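You operate a simulated robot arm through the tools that you are given. There is no shell and no other tool. Be economical: measure what you need, move in short steps, check, and stop when the job is done.

Carry out the task below with a simulated robot arm. There is one attempt and no reset: what you move stays moved.

## Task
Mark all three tabs at the laser line with the plan card's pencil.
Fine: the card names its colour; one mark a tab; stand the pencil back in its cup.
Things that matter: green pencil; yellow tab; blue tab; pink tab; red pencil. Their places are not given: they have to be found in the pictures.

The check looks at the end state, three seconds after you hand in, the way a careful person would. Anything else that was tipped, shoved, dropped, spilled or broken makes it a failure.

## Robot
A 7-joint arm with a two-finger parallel gripper, fixed in place. Base frame: the origin is at the foot of the arm, x ahead of it, y to its left, z up; the work surface is at about z = 824. Lengths are in mm, angles in degrees, forces in N, time in s.
With the tool pointing down near the work surface it reaches from about 300 to 700 mm from the base axis. Its first joint turns from -66.0 to 66.0 degrees. Payload 1.57 kg.
Tool frame: the origin (TCP) lies between the finger pads and is the grasp point; the fingertips stand 30 mm ahead of it; z points along the fingers, y is the line along which they close. The gripper opens to 110 mm. The fingers are 24 mm wide and 12 mm thick; the gripper's body (48 by 112 mm) begins 78 mm behind the TCP.
Orientation is that of the tool frame in the base frame, as [roll, pitch, yaw] about the fixed x, y, z axes, in that order (R = Rz(yaw) Ry(pitch) Rx(roll)). With the fingers straight down and closing along the base's y, the tool's x points along the base's -x, its y along +y and its z along -z.

## Interface
- The arm moves only by the tool apply_moves. Its argument "moves" is text: rows parted by semicolons, each of 7 numbers parted by spaces: the shift along the base's x, y, z in mm, then the turn, a rotation vector about the base's x, y, z in degrees, then the opening, from 0 (shut) to 1 (fully open). In form: tx ty tz wx wy wz gripper; .... A call has 1 to 8 rows; each row shifts and turns the commanded pose from where the row before left it. A row lasts 0.2 s, in which the tool goes at most 50 mm and 8.6 degrees; a call with a longer step from one row to the next is refused whole, and so is a gripper value outside its range. Where a pose cannot be reached the arm comes as near as it can. A force on the tool above 40 N (or 10 N above the force at the start of the call, whichever is more), or a blocked arm, ends the call early, and 0.2 s more pass. Each finger travels about 108 mm/s and halts on what it meets, pressing with about 31 N; the grip force reading is that of the motor and also rises with nothing between the fingers. The clock runs only during rows and for 0.2 s after the last one: add rows that do not move to give the fingers time. It gives the time, the measured TCP pose, the force on the tool (base axes), the opening and the grip force at its end, in the units of the frame above (readings bear some noise), and new pictures: "views" is both (left out), scene, wrist or none.
- Cameras (640 x 400 px; columns grow to the right, rows downward): "scene" is fixed at [176.6, -398.8, 1414.3]; the picture's right is [0.69, -0.72, 0.00], its down [-0.38, -0.36, -0.85] and it looks along [0.61, 0.59, -0.52] (base axes); focal length 279 px, centre (320, 200). "wrist" rides on the gripper at [-36, 0, -80] in the tool frame; the picture's right is [0.00, -1.00, 0.00], its down [0.97, 0.00, -0.24] and it looks along [0.24, 0.00, 0.97] (tool axes); focal length 218 px, centre (320, 200).
- point_at(camera, pixels): for up to 12 pixels [column, row] of the newest picture of that camera ("zoom" is the newest enlarged one), the place [x, y, z] in the base frame of the surface seen there, good to about 3 mm, but the place of the scene camera against the robot may be out by one fixed shift of up to 12 mm in any direction. The clock stands still meanwhile.
- close_up(camera, box): a new picture of the part [left, top, right, bottom] of that camera's present view, enlarged. The clock stands still meanwhile.
- sign_off(): hands the job in; it is judged then, once.

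Go step by step. Measure first, check grasps and placings, and put right what went wrong. The budget is 80 turns and 120 pictures, counting those below and the enlarged ones. Unless the task says otherwise, let go and move clear before handing in, and close with one line.

The tools are called after ">>>" by a JSON object that holds its "method" and its "body". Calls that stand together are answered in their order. apply_moves: Moves the arm, as the interface text tells. Its arguments: {"type":"object","properties":{"moves":{"type":"string"},"views":{"type":"string","enum":["both","scene","wrist","none"]}},"required":["moves"]} The other tools are called the same way: point_at (camera, pixels) gives the place of the surface under pixels of a picture; close_up (camera, box) takes an enlarged picture of a part of a camera's view; sign_off () hands the job in.

At the start:

```text
t: 0.0
tcp_pos: [401.8, 143.6, 1269.5]
tool_rot: [-180.0, 0.0, -180.0]
contact_force: [-0.1, -0.1, 0.0]
opening: 109.8
finger_force: 0.1
```

scene: 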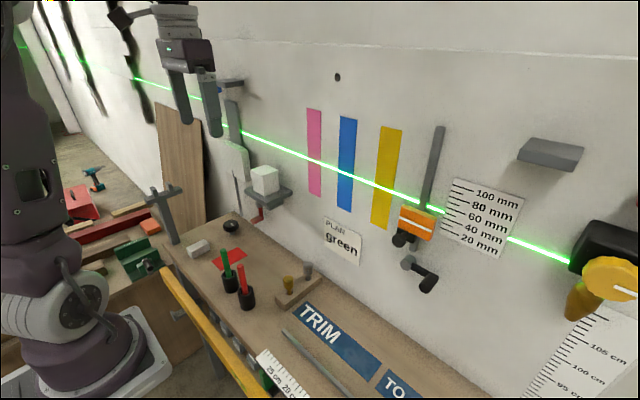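
wrist: 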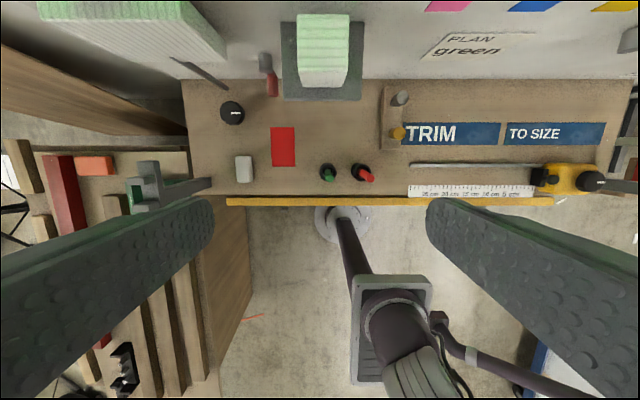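

The plan card at scene (342,240) reads "green", and the green pencil stands in a cup near (228,270). I'll enlarge the tabs and pencils to measure them.

>>> {"method": "close_up", "body": {"camera": "scene", "box": [190, 220, 310, 320]}}

>>> {"method": "point_at", "body": {"camera": "scene", "pixels": [[314, 112], [315, 160], [314, 192], [347, 120], [346, 173], [344, 208], [390, 130], [384, 187], [380, 225], [226, 252], [241, 267], [338, 225]]}}

>>> {"method": "point_at", "body": {"camera": "wrist", "pixels": [[328, 172], [328, 166], [367, 176], [360, 170], [283, 147], [300, 185], [442, 4], [530, 4], [614, 4], [470, 45]]}}

>>> {"method": "close_up", "body": {"camera": "scene", "box": [280, 90, 440, 240]}}

```text
4.00 times, centred on (250, 270) of scene
```

zoom: 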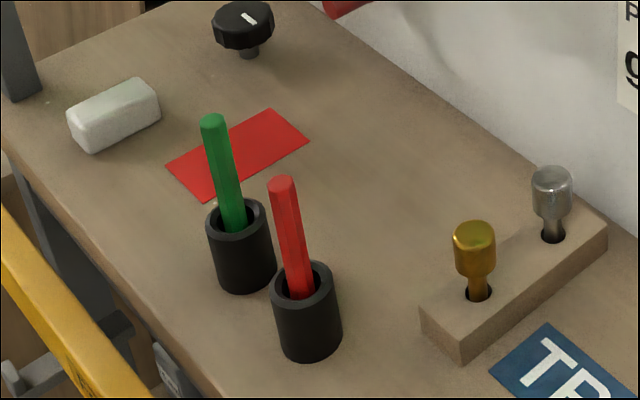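

```text
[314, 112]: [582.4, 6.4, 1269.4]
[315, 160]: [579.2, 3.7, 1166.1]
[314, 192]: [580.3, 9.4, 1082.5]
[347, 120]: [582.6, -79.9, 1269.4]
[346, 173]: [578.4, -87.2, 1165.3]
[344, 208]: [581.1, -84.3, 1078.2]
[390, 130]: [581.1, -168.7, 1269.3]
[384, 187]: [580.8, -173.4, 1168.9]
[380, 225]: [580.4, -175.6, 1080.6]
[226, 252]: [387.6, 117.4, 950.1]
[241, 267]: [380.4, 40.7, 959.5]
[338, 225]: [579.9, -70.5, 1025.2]
```

```text
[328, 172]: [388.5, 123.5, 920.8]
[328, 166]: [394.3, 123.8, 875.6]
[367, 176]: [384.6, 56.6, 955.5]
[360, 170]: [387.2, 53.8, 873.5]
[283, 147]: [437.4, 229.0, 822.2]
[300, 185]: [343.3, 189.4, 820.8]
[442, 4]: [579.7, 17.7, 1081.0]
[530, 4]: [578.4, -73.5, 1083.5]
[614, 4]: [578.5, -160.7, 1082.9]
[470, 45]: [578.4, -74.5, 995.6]
```

```text
2.67 times, centred on (360, 165) of scene
```

zoom: 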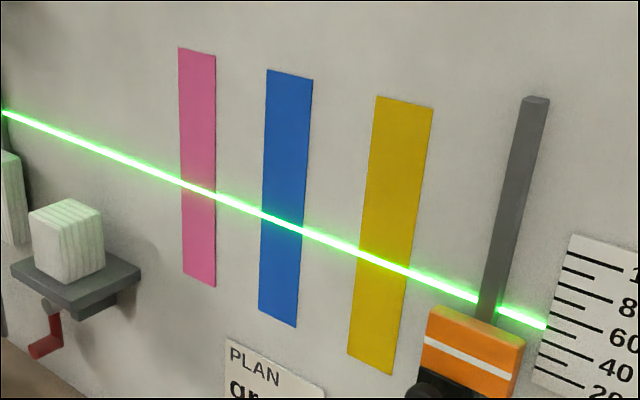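

The scene and wrist readings put the pink, blue and yellow tabs at about y=10, -80 and -168. The wall is at x≈579 and the laser at z≈1167. I'll lower over the green pencil with a narrower opening and measure its lean.

>>> {"method": "apply_moves", "body": {"moves": "-2 -4 -40 0 0 0 0.4; -2 -4 -40 0 0 0 0.4; -2 -4 -40 0 0 0 0.4; -2 -4 -40 0 0 0 0.4; -2 -4 -40 0 0 0 0.4; 0 0 0 0 0 0 0.4"}}

```text
t: 1.4
tcp_pos: [392.8, 119.2, 1068.4]
tool_rot: [179.9, 0.0, -180.0]
contact_force: [-0.3, -0.2, 0.1]
opening: 43.9
finger_force: 0.0
```

scene: 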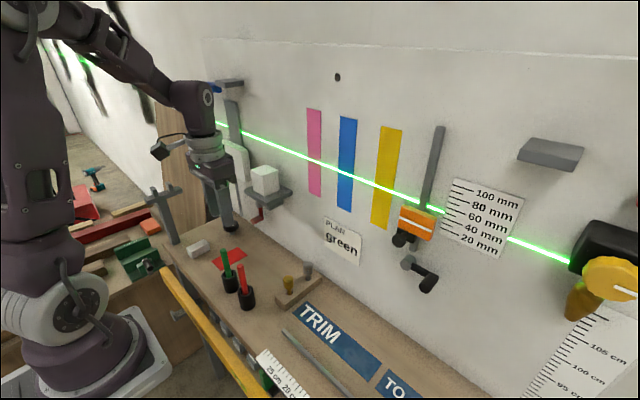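
wrist: 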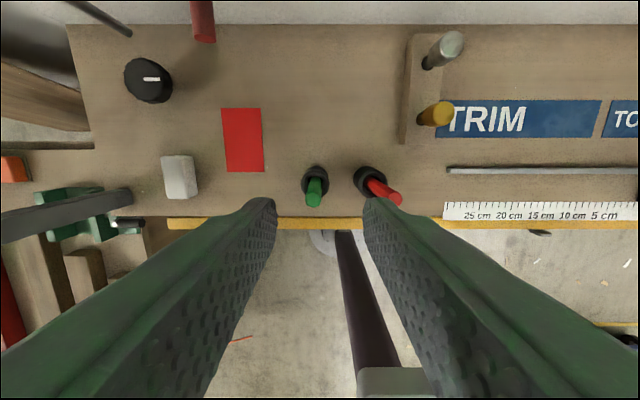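

>>> {"method": "close_up", "body": {"camera": "wrist", "box": [270, 140, 430, 240]}}

>>> {"method": "close_up", "body": {"camera": "scene", "box": [200, 235, 280, 315]}}

>>> {"method": "point_at", "body": {"camera": "wrist", "pixels": [[313, 200], [316, 182], [315, 168], [303, 178], [328, 178], [394, 199], [371, 181]]}}

>>> {"method": "point_at", "body": {"camera": "scene", "pixels": [[226, 250], [228, 264], [231, 276], [222, 271], [236, 280], [229, 286], [232, 292]]}}

```text
4.00 times, centred on (350, 190) of wrist
```

zoom: 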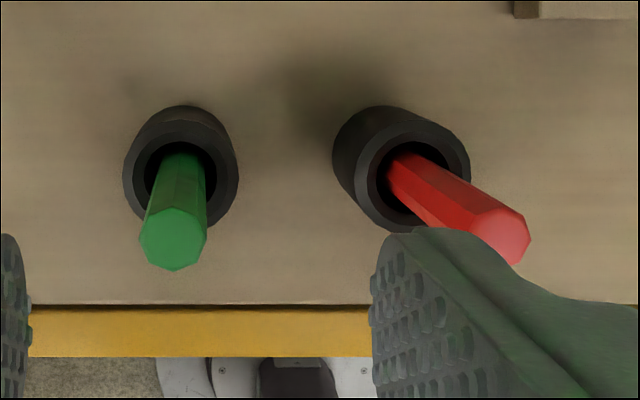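

```text
5.00 times, centred on (240, 275) of scene
```

zoom: 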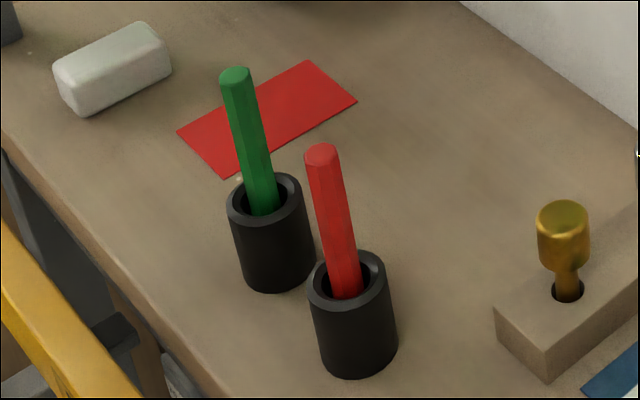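

```text
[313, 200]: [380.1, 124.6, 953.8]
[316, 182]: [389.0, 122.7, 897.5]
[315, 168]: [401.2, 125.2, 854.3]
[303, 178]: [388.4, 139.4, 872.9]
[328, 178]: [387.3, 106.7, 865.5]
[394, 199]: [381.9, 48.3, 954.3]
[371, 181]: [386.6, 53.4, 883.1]
```

```text
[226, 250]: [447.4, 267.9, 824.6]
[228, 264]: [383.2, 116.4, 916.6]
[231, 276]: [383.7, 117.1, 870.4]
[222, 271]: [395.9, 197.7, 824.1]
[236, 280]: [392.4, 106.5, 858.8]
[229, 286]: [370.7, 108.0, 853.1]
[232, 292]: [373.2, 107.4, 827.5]
```

The pencil stands almost upright with its top at (381,125,954), and the cup rim is at about z=873, centred on (383,125). I'll come down to a TCP height of 920, so the fingertips stay above the rim, and then check before closing.

>>> {"method": "apply_moves", "body": {"moves": "-5 3 -30 0 0 0 0.4; -6 3 -30 0 0 0 0.4; 0 0 -35 0 0 0 0.4; 0 0 -35 0 0 0 0.4; 0 0 -18 0 0 0 0.4; 0 0 0 0 0 0 0.4"}}

```text
t: 2.8
tcp_pos: [381.2, 129.3, 919.5]
tool_rot: [180.0, 0.0, 180.0]
contact_force: [-0.3, 0.3, -0.5]
opening: 44.1
finger_force: 0.1
```

scene: 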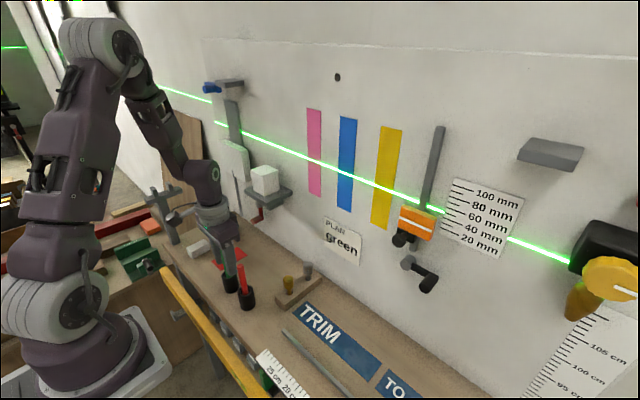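
wrist: 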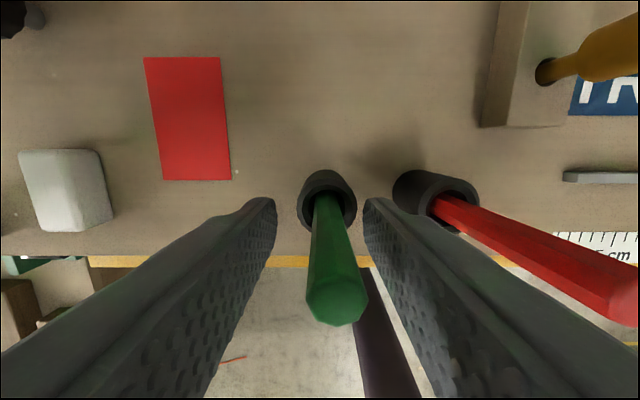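

The pencil sits about 4 mm to the right of the finger mid-line at (337,305), and leans about 3.5° in x–z. I'll shift y by -4, tilt the tool to match, then close.

>>> {"method": "apply_moves", "body": {"moves": "1 -4 0 0 -3.5 0 0.4; 0 0 0 0 0 0 0.4; 0 0 0 0 0 0 0.1; 0 0 0 0 0 0 0.05; 0 0 0 0 0 0 0.05; 0 0 0 0 0 0 0.05", "views": "wrist"}}

```text
t: 4.2
tcp_pos: [381.8, 126.5, 920.4]
tool_rot: [180.0, 3.6, 179.9]
contact_force: [-0.1, -0.4, 1.1]
opening: 12.8
finger_force: 30.0
```

wrist: 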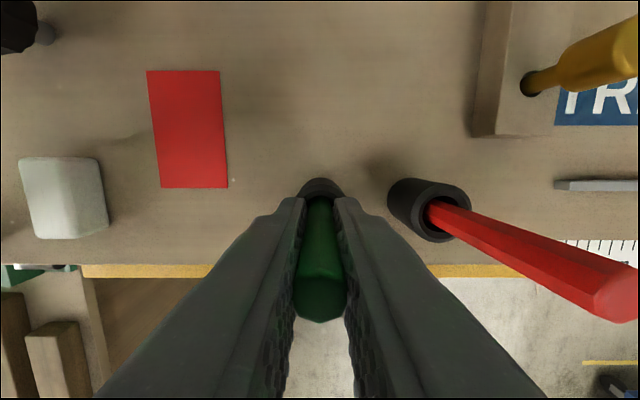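

The pencil is gripped with a 12.8 mm opening at 30 N. I'll lift it straight out and look at the tip.

>>> {"method": "apply_moves", "body": {"moves": "-1 0 20 0 0 0 0.05; -1 0 25 0 0 0 0.05; -1 0 30 0 0 0 0.05; 0 0 40 0 0 0 0.05; 0 0 40 0 0 0 0.05; 0 0 30 0 0 0 0.05; 0 0 0 0 0 0 0.05"}}

>>> {"method": "close_up", "body": {"camera": "scene", "box": [160, 180, 280, 320]}}

```text
t: 5.8
tcp_pos: [379.0, 124.7, 1108.9]
tool_rot: [180.0, 3.5, 179.9]
contact_force: [0.0, 0.4, -0.1]
opening: 13.0
finger_force: 30.3
```

scene: 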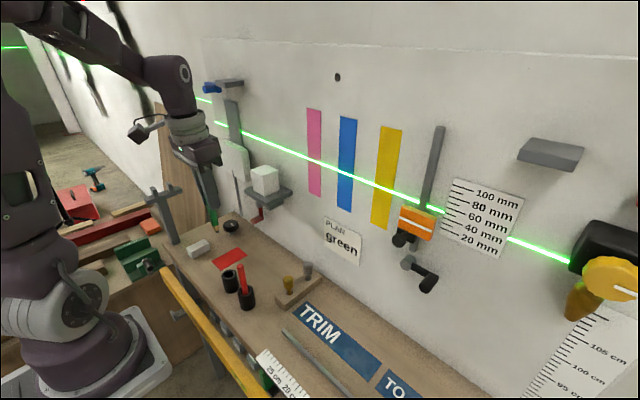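
wrist: 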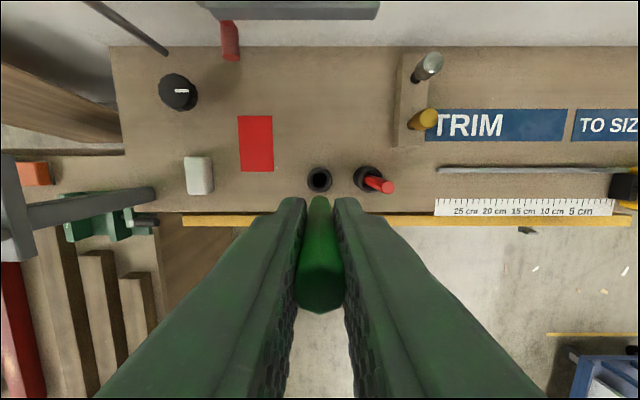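

```text
2.86 times, centred on (220, 250) of scene
```

zoom: 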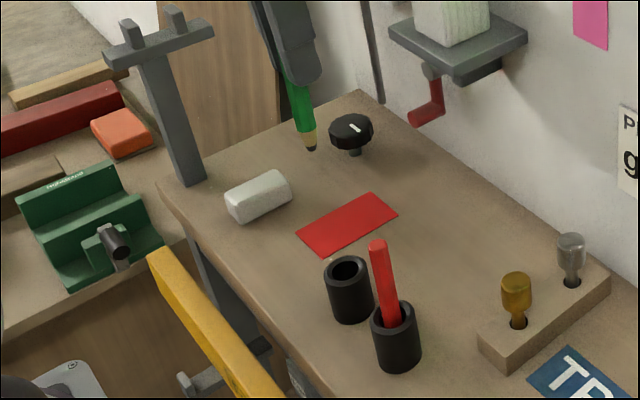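

The tip points down, dark lead at zoom (311,148), and the cup stayed in place. I'll rotate the tool so the pencil points at the wall and move towards the pink tab, staying back from it.

>>> {"method": "apply_moves", "body": {"moves": "4 -10 6 0 -8 0 0.05; 4 -10 6 0 -8 0 0.05; 4 -10 6 0 -8 0 0.05; 4 -10 6 0 -8 0 0.05; 4 -10 6 0 -8 0 0.05; 4 -10 6 0 -8 0 0.05; 4 -10 6 0 -8 0 0.05; 0 0 0 0 0 0 0.05", "views": "scene"}}

```text
t: 7.6
tcp_pos: [397.9, 66.4, 1150.1]
tool_rot: [176.5, 54.1, 178.6]
contact_force: [-0.5, -0.2, 0.2]
opening: 13.1
finger_force: 29.5
out of reach, approached as far as the arm can: row 4, 5
```

scene: 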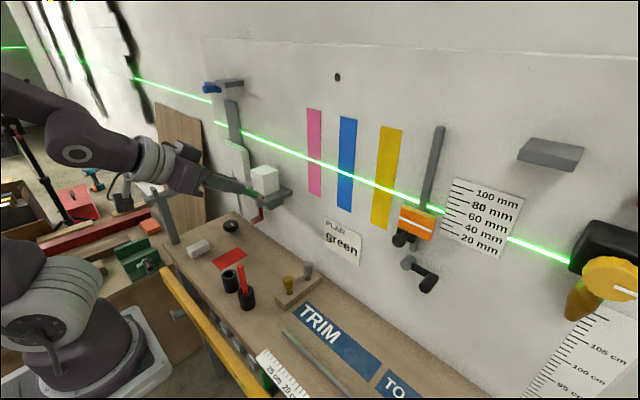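

The arm reported rows 4 and 5 as out of reach, so it may be folded too tightly. I'll carry on with more forward x and watch whether the pose catches up.

>>> {"method": "apply_moves", "body": {"moves": "10 -8 4 0 -5 0 0.05; 10 -8 4 0 -5 0 0.05; 5 -8 4 0 -5 0 0.05; 0 -8 4 0 -5 0 0.05; 0 -8 0 0 -5 0 0.05; 0 -5 0 0 -5 0 0.05; 0 0 0 0 0 0 0.05; 0 0 0 0 0 0 0.05"}}

```text
t: 9.4
tcp_pos: [436.8, 62.2, 1259.9]
tool_rot: [170.1, 83.9, 172.5]
contact_force: [0.7, 0.0, 0.1]
opening: 14.3
finger_force: 30.8
out of reach, approached as far as the arm can: row 1, 2, 3, 4, 5, 6
```

scene: 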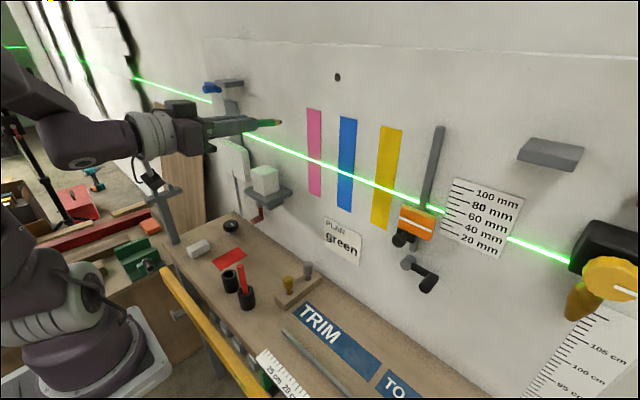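
wrist: 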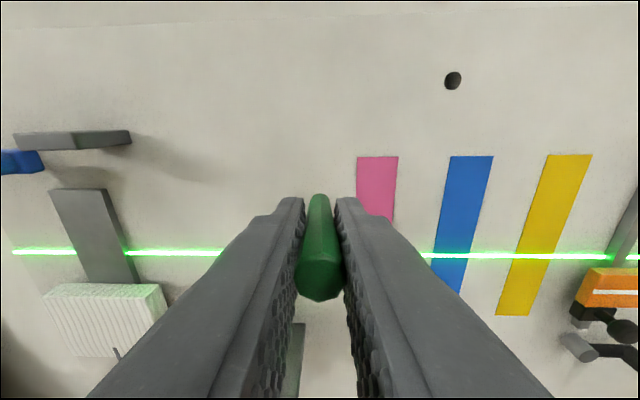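

The fully horizontal pose isn't reachable at this height: the arm ended at z=1260 instead of 1167. I'll reduce the pitch to about 65° and move a little forward.

>>> {"method": "apply_moves", "body": {"moves": "7 0 0 0 8 0 0.05; 7 0 0 0 8 0 0.05; 6 0 0 0 8 0 0.05; 0 0 0 0 0 0 0.05; 0 0 0 0 0 0 0.05"}}

>>> {"method": "close_up", "body": {"camera": "scene", "box": [200, 80, 360, 200]}}

```text
t: 10.6
tcp_pos: [457.9, 61.2, 1262.3]
tool_rot: [176.0, 60.1, 178.3]
contact_force: [0.7, 0.6, 0.7]
opening: 14.5
finger_force: 30.9
```

scene: 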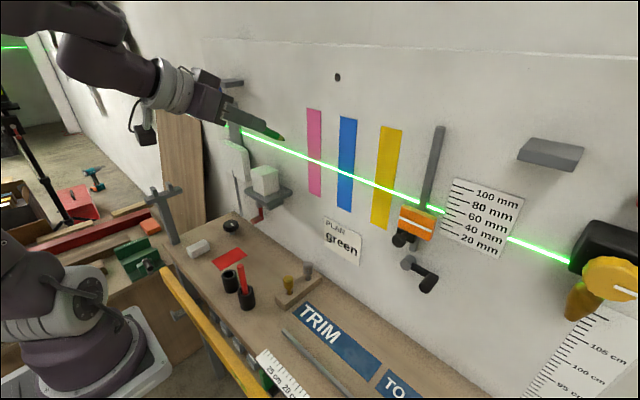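
wrist: 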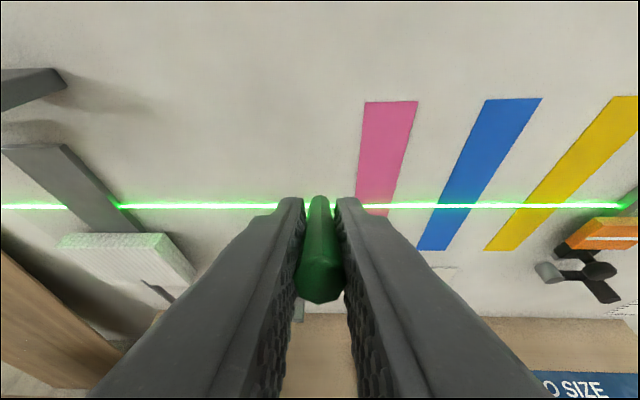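

```text
3.33 times, centred on (280, 140) of scene
```

zoom: 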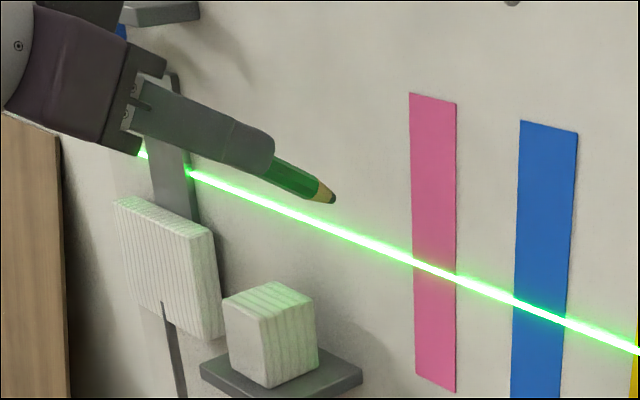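

The commanded pose follows the reached one, so I'm now at 60° pitch with z=1262. I'll measure the pencil tip and the laser crossings.

>>> {"method": "point_at", "body": {"camera": "zoom", "pixels": [[334, 199], [321, 192], [300, 181], [270, 150], [434, 268], [411, 259], [456, 278]]}}

>>> {"method": "point_at", "body": {"camera": "wrist", "pixels": [[358, 205], [396, 205], [437, 205], [472, 205], [525, 205], [562, 205], [390, 103], [377, 214], [240, 205]]}}

```text
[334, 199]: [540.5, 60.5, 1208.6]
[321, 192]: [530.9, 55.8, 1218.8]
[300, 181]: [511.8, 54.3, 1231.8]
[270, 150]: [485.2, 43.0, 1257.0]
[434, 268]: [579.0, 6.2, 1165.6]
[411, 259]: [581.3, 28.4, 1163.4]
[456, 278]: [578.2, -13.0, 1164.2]
```

```text
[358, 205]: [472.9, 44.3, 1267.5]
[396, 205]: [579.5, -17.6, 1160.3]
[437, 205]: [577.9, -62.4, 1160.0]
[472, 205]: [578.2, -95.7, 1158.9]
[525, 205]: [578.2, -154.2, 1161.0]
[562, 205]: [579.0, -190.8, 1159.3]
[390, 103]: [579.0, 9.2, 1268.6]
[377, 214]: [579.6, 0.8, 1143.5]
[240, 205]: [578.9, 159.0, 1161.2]
```

The tip is at (540.5, 60.5, 1208.6) in the scene frame, and the laser on the pink tab is at about (579, 7, 1165). I'll bring the tip in front of the pink tab, still about 35 mm off the wall.

>>> {"method": "apply_moves", "body": {"moves": "0 -18 0 0 0 0 0.05; 0 -18 0 0 0 0 0.05; 0 -17 -10 0 0 0 0.05; 0 0 -17 0 0 0 0.05; 0 0 -17 0 0 0 0.05; 0 0 0 0 0 0 0.05; 0 0 0 0 0 0 0.05"}}

>>> {"method": "close_up", "body": {"camera": "scene", "box": [240, 110, 400, 210]}}

```text
t: 12.2
tcp_pos: [457.0, 10.0, 1215.2]
tool_rot: [176.1, 60.0, 178.4]
contact_force: [0.0, 0.2, 0.0]
opening: 14.4
finger_force: 30.4
```

scene: 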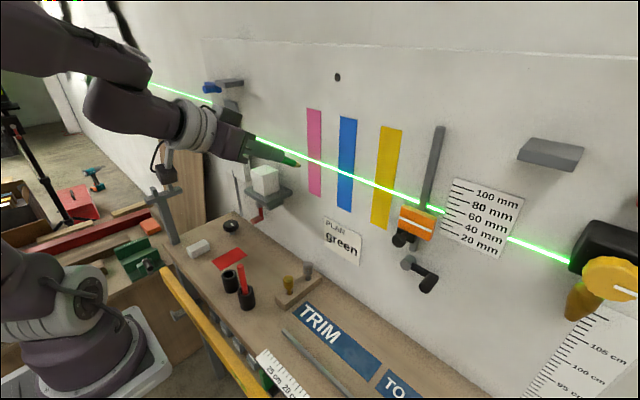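
wrist: 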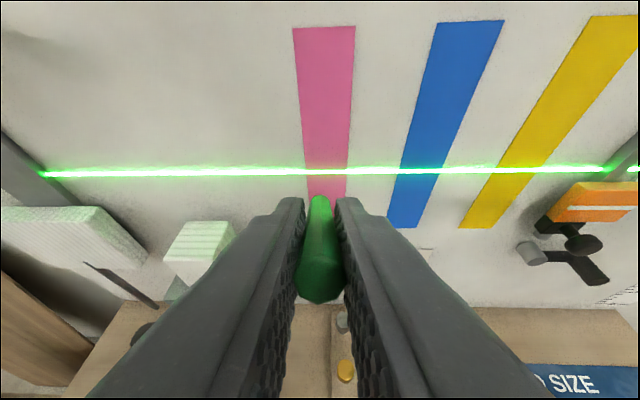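

```text
4.00 times, centred on (320, 160) of scene
```

zoom: 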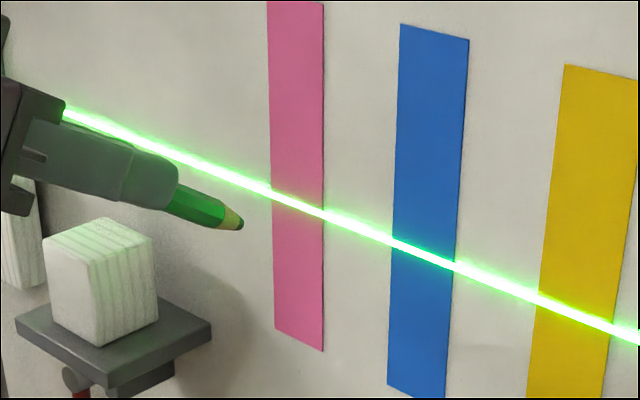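

>>> {"method": "point_at", "body": {"camera": "zoom", "pixels": [[241, 226], [238, 223], [225, 217], [271, 190], [297, 200], [323, 212], [393, 242], [424, 254], [456, 265], [539, 299], [612, 329]]}}

>>> {"method": "point_at", "body": {"camera": "wrist", "pixels": [[305, 171], [326, 171], [348, 170], [404, 170], [440, 170], [497, 169], [543, 168], [335, 192]]}}

```text
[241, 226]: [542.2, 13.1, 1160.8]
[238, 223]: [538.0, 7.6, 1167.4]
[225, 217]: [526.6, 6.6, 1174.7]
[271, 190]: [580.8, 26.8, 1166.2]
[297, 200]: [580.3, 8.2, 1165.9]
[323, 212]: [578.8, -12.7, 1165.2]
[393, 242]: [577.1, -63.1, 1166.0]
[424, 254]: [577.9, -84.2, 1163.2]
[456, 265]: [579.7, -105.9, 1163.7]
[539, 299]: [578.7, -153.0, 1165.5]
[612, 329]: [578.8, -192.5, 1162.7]
```

```text
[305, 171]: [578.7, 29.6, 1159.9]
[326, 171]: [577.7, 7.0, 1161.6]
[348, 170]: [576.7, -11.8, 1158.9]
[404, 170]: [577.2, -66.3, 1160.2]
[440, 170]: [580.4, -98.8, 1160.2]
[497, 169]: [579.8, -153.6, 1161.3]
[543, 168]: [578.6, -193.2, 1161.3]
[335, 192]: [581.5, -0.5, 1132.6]
```

The tip is at about (541,10,1163) against the laser at z≈1165, centred on the pink tab. I'll move to about 8 mm off the wall and recheck the alignment.

>>> {"method": "apply_moves", "body": {"moves": "10 -1 1 0 0 0 0.05; 10 0 0.5 0 0 0 0.05; 8 0 0 0 0 0 0.05; 0 0 0 0 0 0 0.05; 0 0 0 0 0 0 0.05", "views": "none"}}

>>> {"method": "close_up", "body": {"camera": "scene", "box": [280, 140, 344, 180]}}

```text
t: 13.4
tcp_pos: [483.1, 8.2, 1218.9]
tool_rot: [176.1, 60.1, 178.4]
contact_force: [0.9, -0.5, 0.6]
opening: 14.3
finger_force: 30.7
```

```text
10.00 times, centred on (312, 160) of scene
```

zoom: 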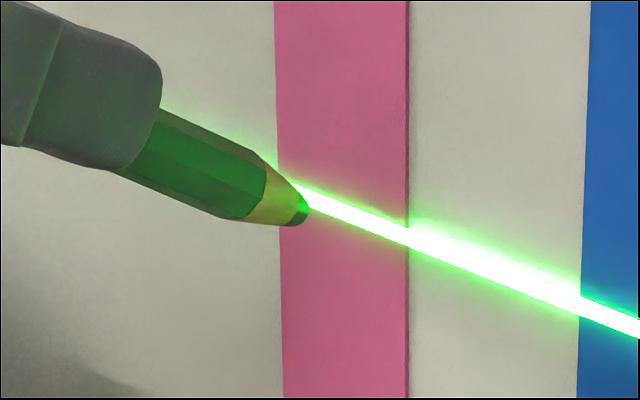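

>>> {"method": "point_at", "body": {"camera": "zoom", "pixels": [[300, 214], [303, 208], [296, 220], [306, 216], [270, 205], [345, 212], [380, 226], [408, 237], [345, 260]]}}

```text
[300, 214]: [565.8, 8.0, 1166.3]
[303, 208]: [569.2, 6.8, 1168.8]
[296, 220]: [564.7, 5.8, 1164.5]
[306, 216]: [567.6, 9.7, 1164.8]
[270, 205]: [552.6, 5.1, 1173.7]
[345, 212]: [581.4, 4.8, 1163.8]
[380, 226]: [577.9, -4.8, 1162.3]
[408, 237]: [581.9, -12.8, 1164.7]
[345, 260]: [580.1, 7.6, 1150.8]
```

The leading point of the lead sits about 2–3 mm above the laser (1167–1168 against 1164.5). I'll lower 3 mm and creep in until I see contact.

>>> {"method": "apply_moves", "body": {"moves": "0 0 -2.5 0 0 0 0.05; 3 0 0 0 0 0 0.05; 2 0 0 0 0 0 0.05; 2 0 0 0 0 0 0.05; 0 0 0 0 0 0 0.05", "views": "none"}}

>>> {"method": "close_up", "body": {"camera": "scene", "box": [280, 140, 344, 180]}}

```text
t: 14.6
tcp_pos: [491.2, 8.8, 1216.2]
tool_rot: [176.1, 60.1, 178.2]
contact_force: [0.0, -0.5, 0.2]
opening: 14.6
finger_force: 30.7
```

```text
10.00 times, centred on (312, 160) of scene
```

zoom: 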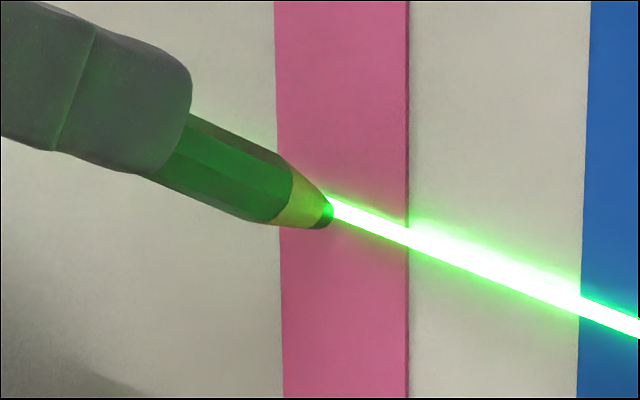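

The laser now lights the leading edge of the lead at zoom (328,210), so the height is right, and there's no contact force yet. I'll creep forward in 1 mm steps.

>>> {"method": "apply_moves", "body": {"moves": "1 0 0 0 0 0 0.05; 1 0 0 0 0 0 0.05; 0 0 0 0 0 0 0.05", "views": "none"}}

>>> {"method": "close_up", "body": {"camera": "scene", "box": [280, 140, 344, 180]}}

```text
t: 15.4
tcp_pos: [493.1, 8.7, 1216.2]
tool_rot: [176.1, 60.0, 178.4]
contact_force: [-14.7, -1.7, 0.0]
opening: 14.4
finger_force: 30.3
```

```text
10.00 times, centred on (312, 160) of scene
```

zoom: 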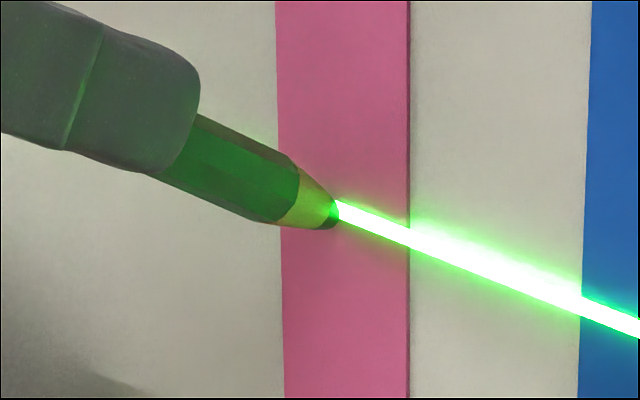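

Contact reads -14.7 N in x, at the laser line. I'll back straight off and check whether a mark was made.

>>> {"method": "apply_moves", "body": {"moves": "-10 0 0 0 0 0 0.05; -20 0 0 0 0 0 0.05; -8 0 0 0 0 0 0.05; 0 0 0 0 0 0 0.05", "views": "none"}}

>>> {"method": "close_up", "body": {"camera": "scene", "box": [280, 140, 344, 180]}}

>>> {"method": "close_up", "body": {"camera": "wrist", "box": [270, 130, 382, 200]}}

```text
t: 16.4
tcp_pos: [458.0, 7.9, 1216.1]
tool_rot: [176.1, 60.1, 178.3]
contact_force: [0.6, -0.8, -0.1]
opening: 14.7
finger_force: 30.1
```

```text
10.00 times, centred on (312, 160) of scene
```

zoom: 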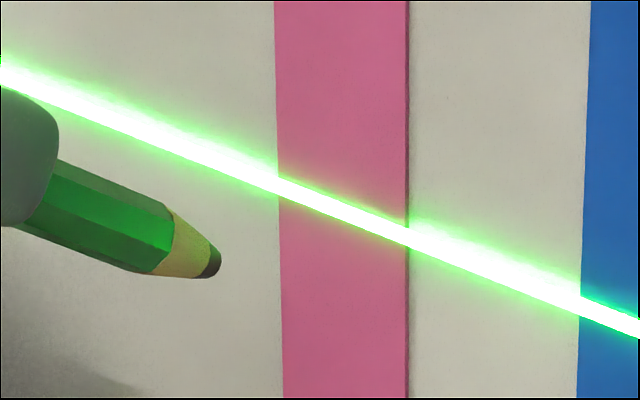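

```text
5.71 times, centred on (326, 165) of wrist
```

zoom: 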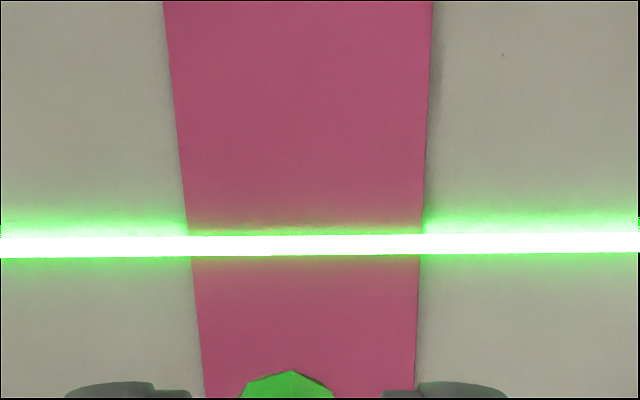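

No mark shows, though the bright line could hide a small dot. I'll enlarge further before deciding.

>>> {"method": "close_up", "body": {"camera": "wrist", "box": [302, 160, 350, 190]}}

>>> {"method": "close_up", "body": {"camera": "scene", "box": [306, 154, 322, 164]}}

```text
13.33 times, centred on (326, 175) of wrist
```

zoom: 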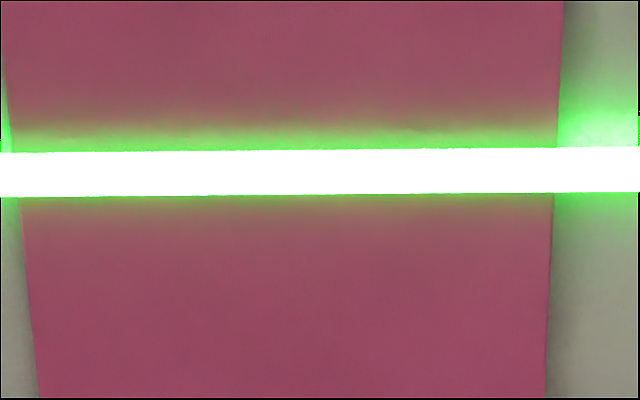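

```text
16.00 times, centred on (314, 159) of scene
```

zoom: 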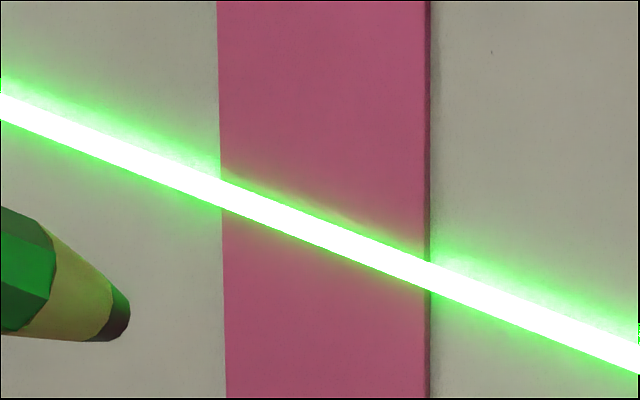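

The beam is about 4 mm thick and could hide a dot, so I can't tell yet. I'll go to the blue tab (centre y≈-83) and add a short stroke along the line there, to learn how marks show.

>>> {"method": "apply_moves", "body": {"moves": "0 -30 0 0 0 0 0.05; 0 -30 0 0 0 0 0.05; 0 -31 0 0 0 0 0.05; 15 0 0 0 0 0 0.05; 13 0 0 0 0 0 0.05; 4 0 0 0 0 0 0.05; 0 0 0 0 0 0 0.05; 0 0 0 0 0 0 0.05", "views": "none"}}

>>> {"method": "close_up", "body": {"camera": "scene", "box": [306, 150, 370, 190]}}

```text
t: 18.2
tcp_pos: [488.9, -83.1, 1215.8]
tool_rot: [176.1, 60.1, 178.4]
contact_force: [-0.6, 0.1, 0.5]
opening: 14.7
finger_force: 30.6
```

```text
10.00 times, centred on (338, 170) of scene
```

zoom: 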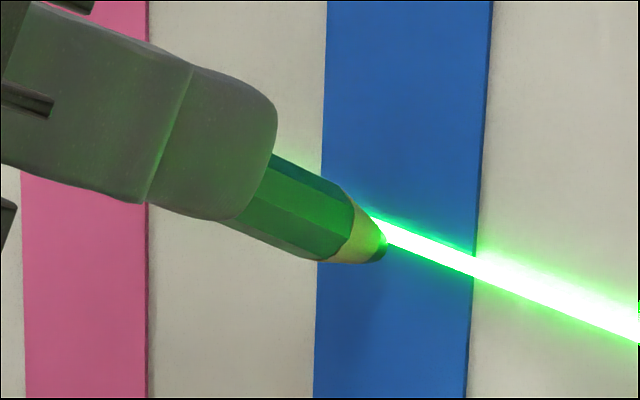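

The tip is centred on the blue tab, a couple of mm off it, with the lead's leading edge lit. I'll go in for contact and draw a short horizontal stroke along the line.

>>> {"method": "apply_moves", "body": {"moves": "2 0 0 0 0 0 0.05; 1.5 0 0 0 0 0 0.05; 0 -3 0 0 0 0 0.05; 0 -3 0 0 0 0 0.05; 0 0 0 0 0 0 0.05", "views": "none"}}

>>> {"method": "apply_moves", "body": {"moves": "-10 0 0 0 0 0 0.05; -20 0 0 0 0 0 0.05; -8 0 0 0 0 0 0.05; 0 0 0 0 0 0 0.05", "views": "scene"}}

>>> {"method": "close_up", "body": {"camera": "scene", "box": [300, 145, 364, 185]}}

```text
t: 19.4
tcp_pos: [492.0, -89.7, 1216.3]
tool_rot: [176.2, 60.1, 178.3]
contact_force: [0.8, -0.1, 0.1]
opening: 14.4
finger_force: 30.3
```

```text
t: 20.4
tcp_pos: [453.0, -89.1, 1216.8]
tool_rot: [176.0, 60.1, 178.3]
contact_force: [0.8, 0.3, -1.4]
opening: 14.3
finger_force: 30.8
```

scene: 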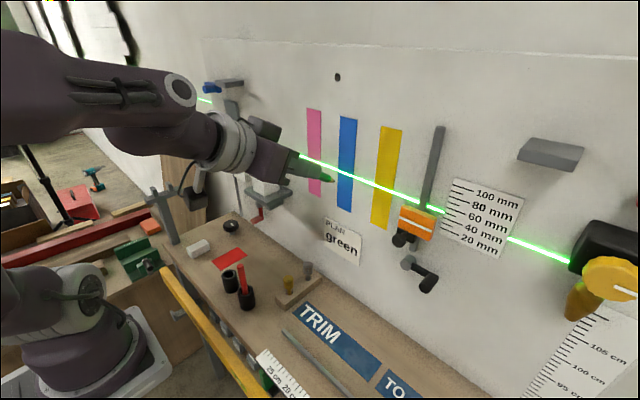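

```text
10.00 times, centred on (332, 165) of scene
```

zoom: 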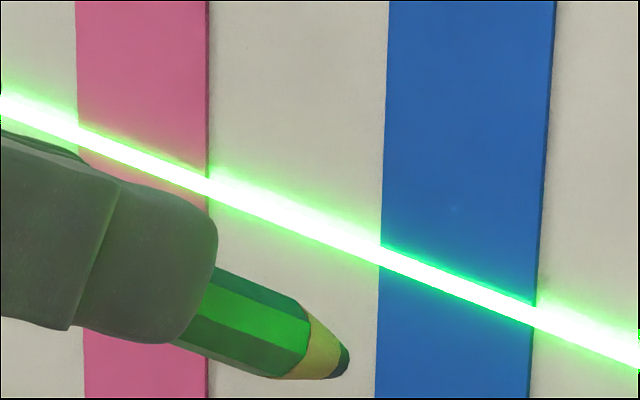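

That pass made no contact (0.8 N at x=492.0) and left the blue tab clean. I'll try again about 1.5 mm deeper, reading the force before I stroke.

>>> {"method": "apply_moves", "body": {"moves": "10 1.5 0 0 0 0 0.05; 15 1.5 0 0 0 0 0.05; 12 0 0 0 0 0 0.05; 0 0 -0.3 0 0 0 0.05; 2 0 0 0 0 0 0.05; 1.5 0 0 0 0 0 0.05; 0 0 0 0 0 0 0.05", "views": "none"}}

```text
t: 22.0
tcp_pos: [493.2, -85.6, 1215.2]
tool_rot: [176.1, 60.0, 178.3]
contact_force: [-15.3, 1.1, 2.9]
opening: 14.5
finger_force: 30.5
```

Contact reads -15.3 N on the blue tab. I'll draw a short 6 mm stroke along the line.

>>> {"method": "apply_moves", "body": {"moves": "0 2 0 0 0 0 0.05; 0 2 0 0 0 0 0.05; 0 2 0 0 0 0 0.05; 0 0 0 0 0 0 0.05", "views": "none"}}

>>> {"method": "apply_moves", "body": {"moves": "-10 0 0 0 0 0 0.05; -20 0 0 0 0 0 0.05; -8 0 0 0 0 0 0.05; 0 0 0 0 0 0 0.05", "views": "none"}}

>>> {"method": "close_up", "body": {"camera": "scene", "box": [332, 160, 364, 180]}}

>>> {"method": "close_up", "body": {"camera": "wrist", "box": [270, 130, 382, 200]}}

```text
t: 23.0
tcp_pos: [493.2, -80.6, 1214.0]
tool_rot: [176.1, 60.0, 178.3]
contact_force: [-14.0, -7.0, -0.7]
opening: 14.7
finger_force: 31.3
```

```text
t: 24.0
tcp_pos: [456.2, -80.0, 1215.1]
tool_rot: [176.1, 60.1, 178.3]
contact_force: [-0.4, 0.5, -0.2]
opening: 14.2
finger_force: 30.9
```

```text
16.00 times, centred on (348, 170) of scene
```

zoom: 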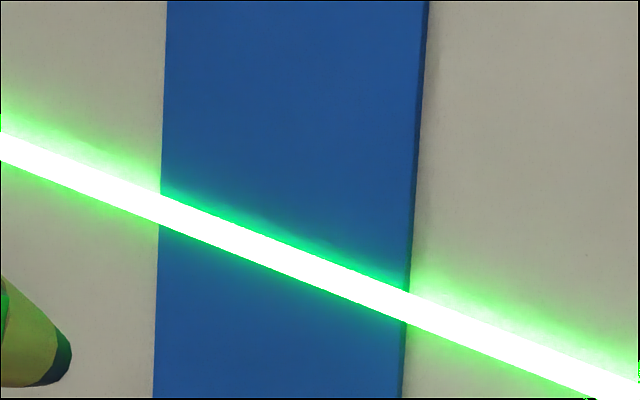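

```text
5.71 times, centred on (326, 165) of wrist
```

zoom: 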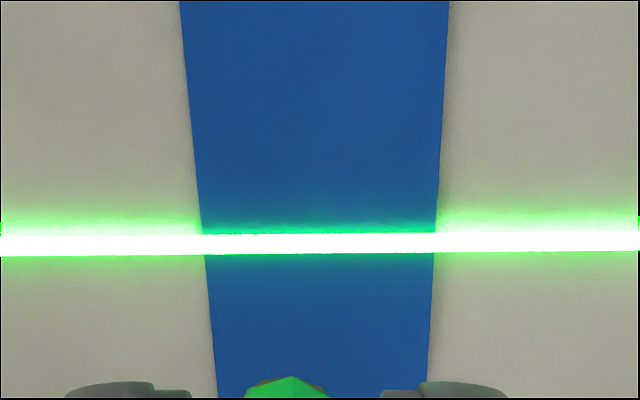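

Still no visible mark, and the beam may be covering it. On blue only, I'll touch inside the same stroke and draw a short tick 4 mm up, out of the beam, to find out whether the pencil marks at all.

>>> {"method": "apply_moves", "body": {"moves": "10 -2 1 0 0 0 0.05; 15 0 0 0 0 0 0.05; 9 0 0 0 0 0 0.05; 0 0 0 0 0 0 0.05; 2 0 0 0 0 0 0.05; 0.5 0 0 0 0 0 0.05; 0 0 0 0 0 0 0.05", "views": "none"}}

```text
t: 25.6
tcp_pos: [494.0, -83.3, 1215.9]
tool_rot: [176.1, 60.1, 178.5]
contact_force: [0.2, 0.3, 0.4]
opening: 14.4
finger_force: 30.9
```

At x=494.0 there's no force, so either the reading is noisy or the pencil has shifted slightly in the grip. I'll look.

>>> {"method": "close_up", "body": {"camera": "scene", "box": [316, 155, 364, 185]}}

```text
13.33 times, centred on (340, 170) of scene
```

zoom: 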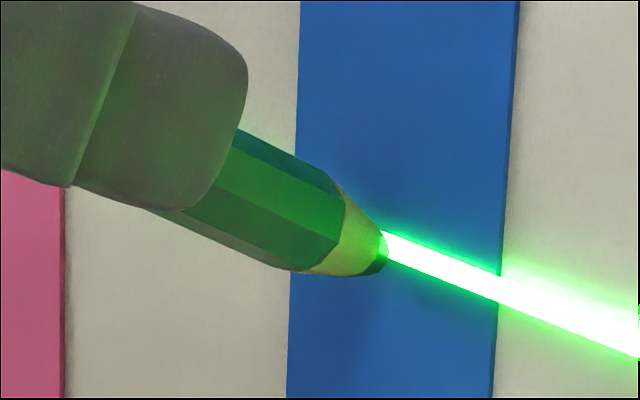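

>>> {"method": "apply_moves", "body": {"moves": "0.7 0 0 0 0 0 0.05; 0 0 0 0 0 0 0.05", "views": "none"}}

```text
t: 26.2
tcp_pos: [493.9, -81.9, 1216.4]
tool_rot: [176.0, 60.0, 178.3]
contact_force: [-4.0, -0.1, -0.4]
opening: 14.3
finger_force: 30.5
```

Contact is light at -4 N. I'll press 0.5 mm more, tick 4 mm up, then retract.

>>> {"method": "apply_moves", "body": {"moves": "0.5 0 0 0 0 0 0.05; 0 0 2 0 0 0 0.05; 0 0 2 0 0 0 0.05; 0 0 0 0 0 0 0.05", "views": "none"}}

>>> {"method": "close_up", "body": {"camera": "scene", "box": [316, 155, 364, 185]}}

>>> {"method": "apply_moves", "body": {"moves": "-10 0 0 0 0 0 0.05; -20 0 -4 0 0 0 0.05; -8 0 0 0 0 0 0.05; 0 0 0 0 0 0 0.05", "views": "none"}}

>>> {"method": "close_up", "body": {"camera": "scene", "box": [332, 160, 364, 180]}}

>>> {"method": "close_up", "body": {"camera": "wrist", "box": [294, 150, 358, 190]}}

```text
t: 27.2
tcp_pos: [493.6, -82.4, 1220.0]
tool_rot: [176.2, 60.0, 178.5]
contact_force: [-7.4, -0.3, -3.3]
opening: 14.3
finger_force: 31.4
```

```text
13.33 times, centred on (340, 170) of scene
```

zoom: 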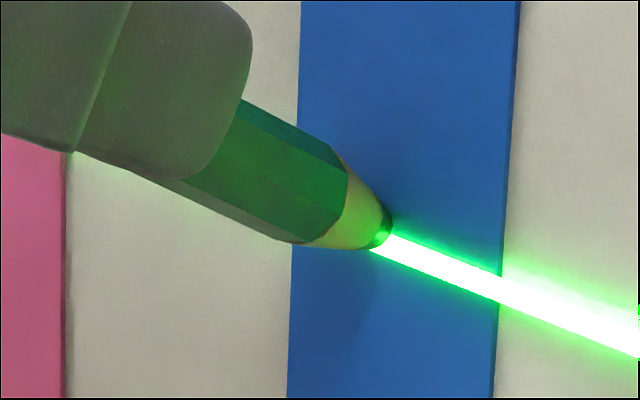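

```text
t: 28.2
tcp_pos: [456.4, -81.0, 1215.9]
tool_rot: [176.1, 60.2, 178.4]
contact_force: [0.4, -0.2, -0.3]
opening: 14.7
finger_force: 30.7
```

```text
16.00 times, centred on (348, 170) of scene
```

zoom: 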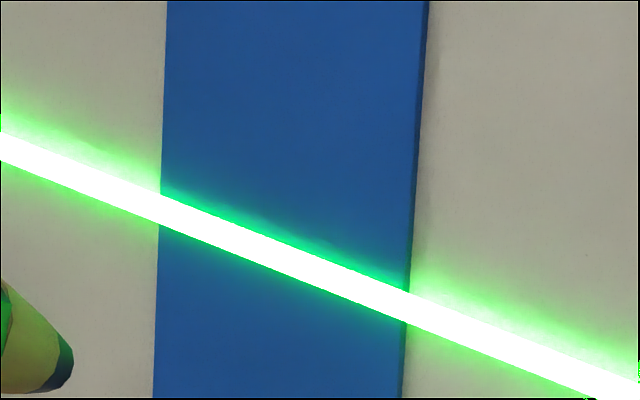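

```text
10.00 times, centred on (326, 170) of wrist
```

zoom: 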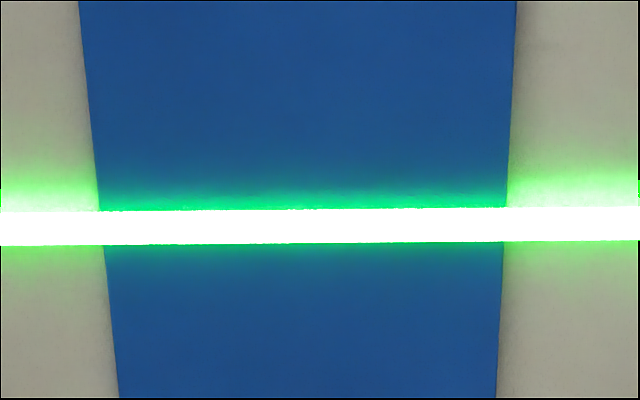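

There's no mark even 4 mm above the beam, though the force was real. With this slant only the rim of the lead touches, so I'll back off, bring the pencil closer to perpendicular and see whether that's reachable here.

>>> {"method": "apply_moves", "body": {"moves": "0 0 -9 0 -5 0 0.05; 0 0 -9 0 -5 0 0.05; 0 0 -9 0 -5 0 0.05; 0 0 -9 0 -5 0 0.05; 0 0 -8 0 -5 0 0.05; 0 0 0 0 0 0 0.05; 0 0 0 0 0 0 0.05"}}

```text
t: 29.8
tcp_pos: [456.5, -80.5, 1188.2]
tool_rot: [174.4, 75.0, 176.8]
contact_force: [-0.5, 0.2, -0.1]
opening: 14.5
finger_force: 30.5
out of reach, approached as far as the arm can: row 4, 5
```

scene: 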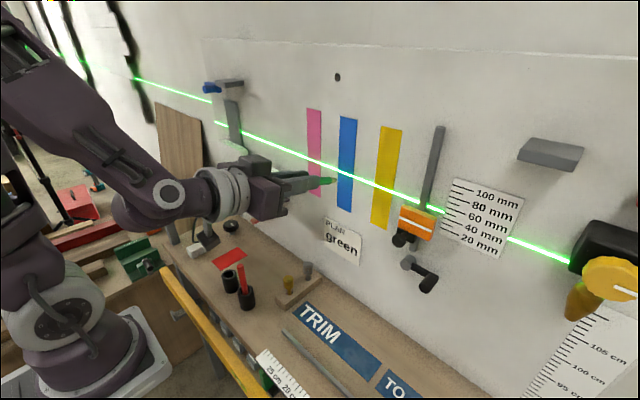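
wrist: 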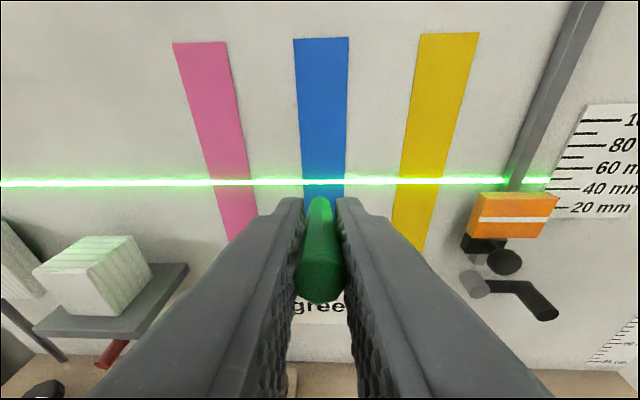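

75° pitch is reached at z=1188. I'll move a bit forward and try for a few more degrees.

>>> {"method": "apply_moves", "body": {"moves": "6 0 -3 0 -2 0 0.05; 0 0 -3 0 -2 0 0.05; 0 0 -3 0 -2 0 0.05; 0 0 -3 0 -2 0 0.05; 0 0 0 0 0 0 0.05", "views": "none"}}

>>> {"method": "close_up", "body": {"camera": "scene", "box": [308, 155, 356, 185]}}

```text
t: 31.0
tcp_pos: [456.3, -82.6, 1187.7]
tool_rot: [174.4, 75.0, 176.9]
contact_force: [0.4, -0.2, -0.4]
opening: 14.5
finger_force: 30.6
out of reach, approached as far as the arm can: row 1, 2, 4
```

```text
13.33 times, centred on (332, 170) of scene
```

zoom: 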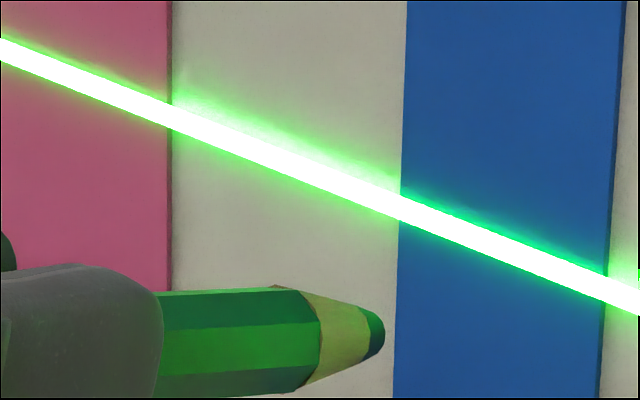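

The joint limit is at 75° here, which will do. I'll measure the tip before going in.

>>> {"method": "point_at", "body": {"camera": "zoom", "pixels": [[382, 330], [375, 335], [380, 340], [372, 320], [340, 335], [430, 214], [500, 245], [605, 287]]}}

>>> {"method": "apply_moves", "body": {"moves": "4 0 0 0 0 0 0.05; 4 0 0 0 0 0 0.05; 0 0 0 0 0 0 0.05", "views": "none"}}

```text
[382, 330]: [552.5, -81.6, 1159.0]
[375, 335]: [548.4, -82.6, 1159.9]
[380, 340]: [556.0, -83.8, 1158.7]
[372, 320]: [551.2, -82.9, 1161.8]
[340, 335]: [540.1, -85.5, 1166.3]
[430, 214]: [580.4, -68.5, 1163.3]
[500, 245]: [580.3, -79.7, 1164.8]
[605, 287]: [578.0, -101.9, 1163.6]
```

```text
t: 31.8
tcp_pos: [463.3, -81.4, 1188.7]
tool_rot: [174.3, 75.1, 176.8]
contact_force: [-0.1, 0.1, -0.3]
opening: 14.6
finger_force: 30.2
```

The tip is at z≈1159.5 against the laser's 1164. I'll raise 4.5 mm and approach to about 6 mm off the wall.

>>> {"method": "apply_moves", "body": {"moves": "4 0 2.5 0 0 0 0.05; 4 0 2 0 0 0 0.05; 3 0 0 0 0 0 0.05; 0 0 0 0 0 0 0.05; 0 0 0 0 0 0 0.05", "views": "none"}}

>>> {"method": "close_up", "body": {"camera": "scene", "box": [316, 155, 364, 185]}}

```text
t: 33.0
tcp_pos: [474.5, -81.7, 1192.4]
tool_rot: [174.4, 75.0, 176.8]
contact_force: [0.0, 0.0, 0.1]
opening: 14.5
finger_force: 30.4
```

```text
13.33 times, centred on (340, 170) of scene
```

zoom: 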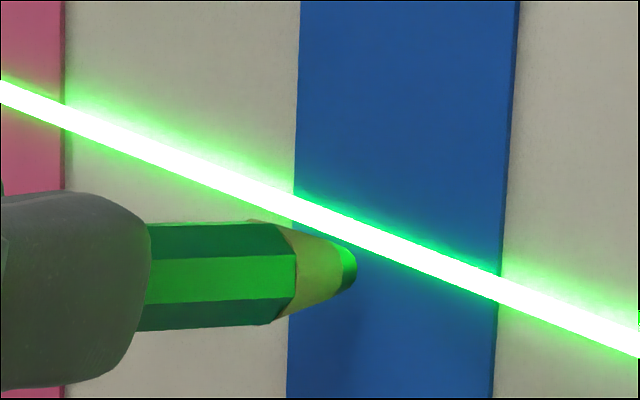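

The tip projects to land about 2 mm below the beam. I'll raise 2 mm and go to about 2 mm off.

>>> {"method": "apply_moves", "body": {"moves": "2 0 2 0 0 0 0.05; 3 0 0 0 0 0 0.05; 0 0 0 0 0 0 0.05; 0 0 0 0 0 0 0.05", "views": "none"}}

>>> {"method": "close_up", "body": {"camera": "scene", "box": [316, 155, 364, 185]}}

```text
t: 34.0
tcp_pos: [478.9, -81.6, 1193.1]
tool_rot: [174.4, 75.0, 176.9]
contact_force: [-1.0, 0.9, 0.3]
opening: 14.6
finger_force: 30.5
```

```text
13.33 times, centred on (340, 170) of scene
```

zoom: 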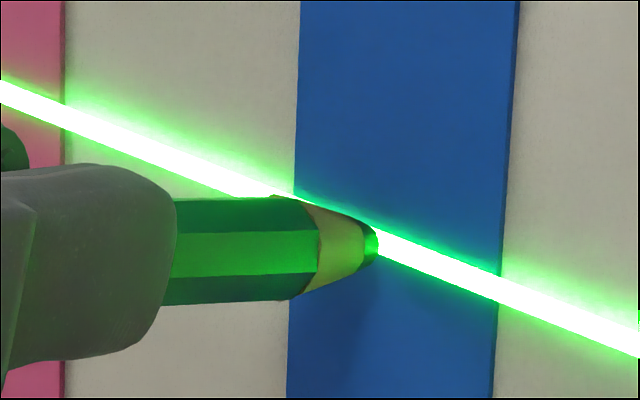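

The beam now falls on the centre of the tip at (372,242). I'll creep in to contact.

>>> {"method": "apply_moves", "body": {"moves": "1 0 0 0 0 0 0.05; 1 0 0 0 0 0 0.05; 1 0 0 0 0 0 0.05; 0 0 0 0 0 0 0.05", "views": "none"}}

```text
t: 35.0
tcp_pos: [482.5, -81.3, 1194.6]
tool_rot: [174.3, 75.0, 176.8]
contact_force: [-25.2, 3.0, 4.0]
opening: 14.1
finger_force: 30.8
```

Firm contact at -25 N. I'll back off and look.

>>> {"method": "apply_moves", "body": {"moves": "-5 0 0 0 0 0 0.05; -10 0 0 0 0 0 0.05; -10 0 0 0 0 0 0.05; 0 0 0 0 0 0 0.05", "views": "none"}}

>>> {"method": "close_up", "body": {"camera": "scene", "box": [332, 160, 364, 180]}}

>>> {"method": "close_up", "body": {"camera": "wrist", "box": [288, 150, 368, 200]}}

```text
t: 36.0
tcp_pos: [458.1, -82.3, 1194.6]
tool_rot: [174.4, 75.0, 176.9]
contact_force: [-0.4, -0.1, -0.6]
opening: 14.5
finger_force: 30.3
```

```text
16.00 times, centred on (348, 170) of scene
```

zoom: 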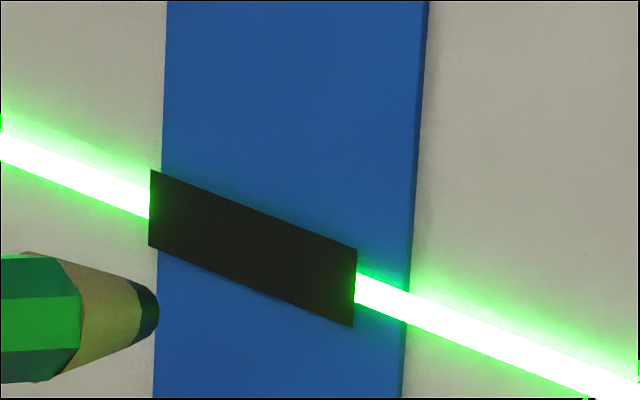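

```text
8.00 times, centred on (328, 175) of wrist
```

zoom: 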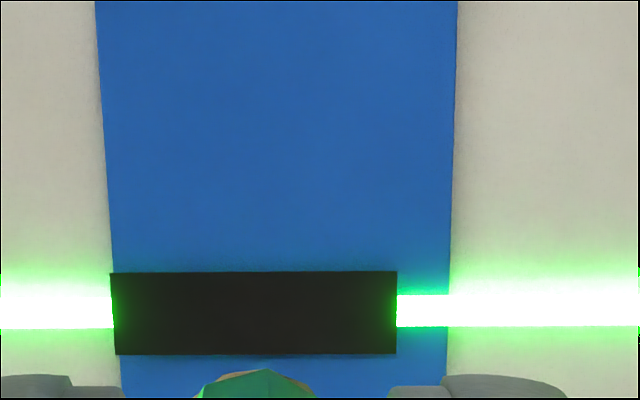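

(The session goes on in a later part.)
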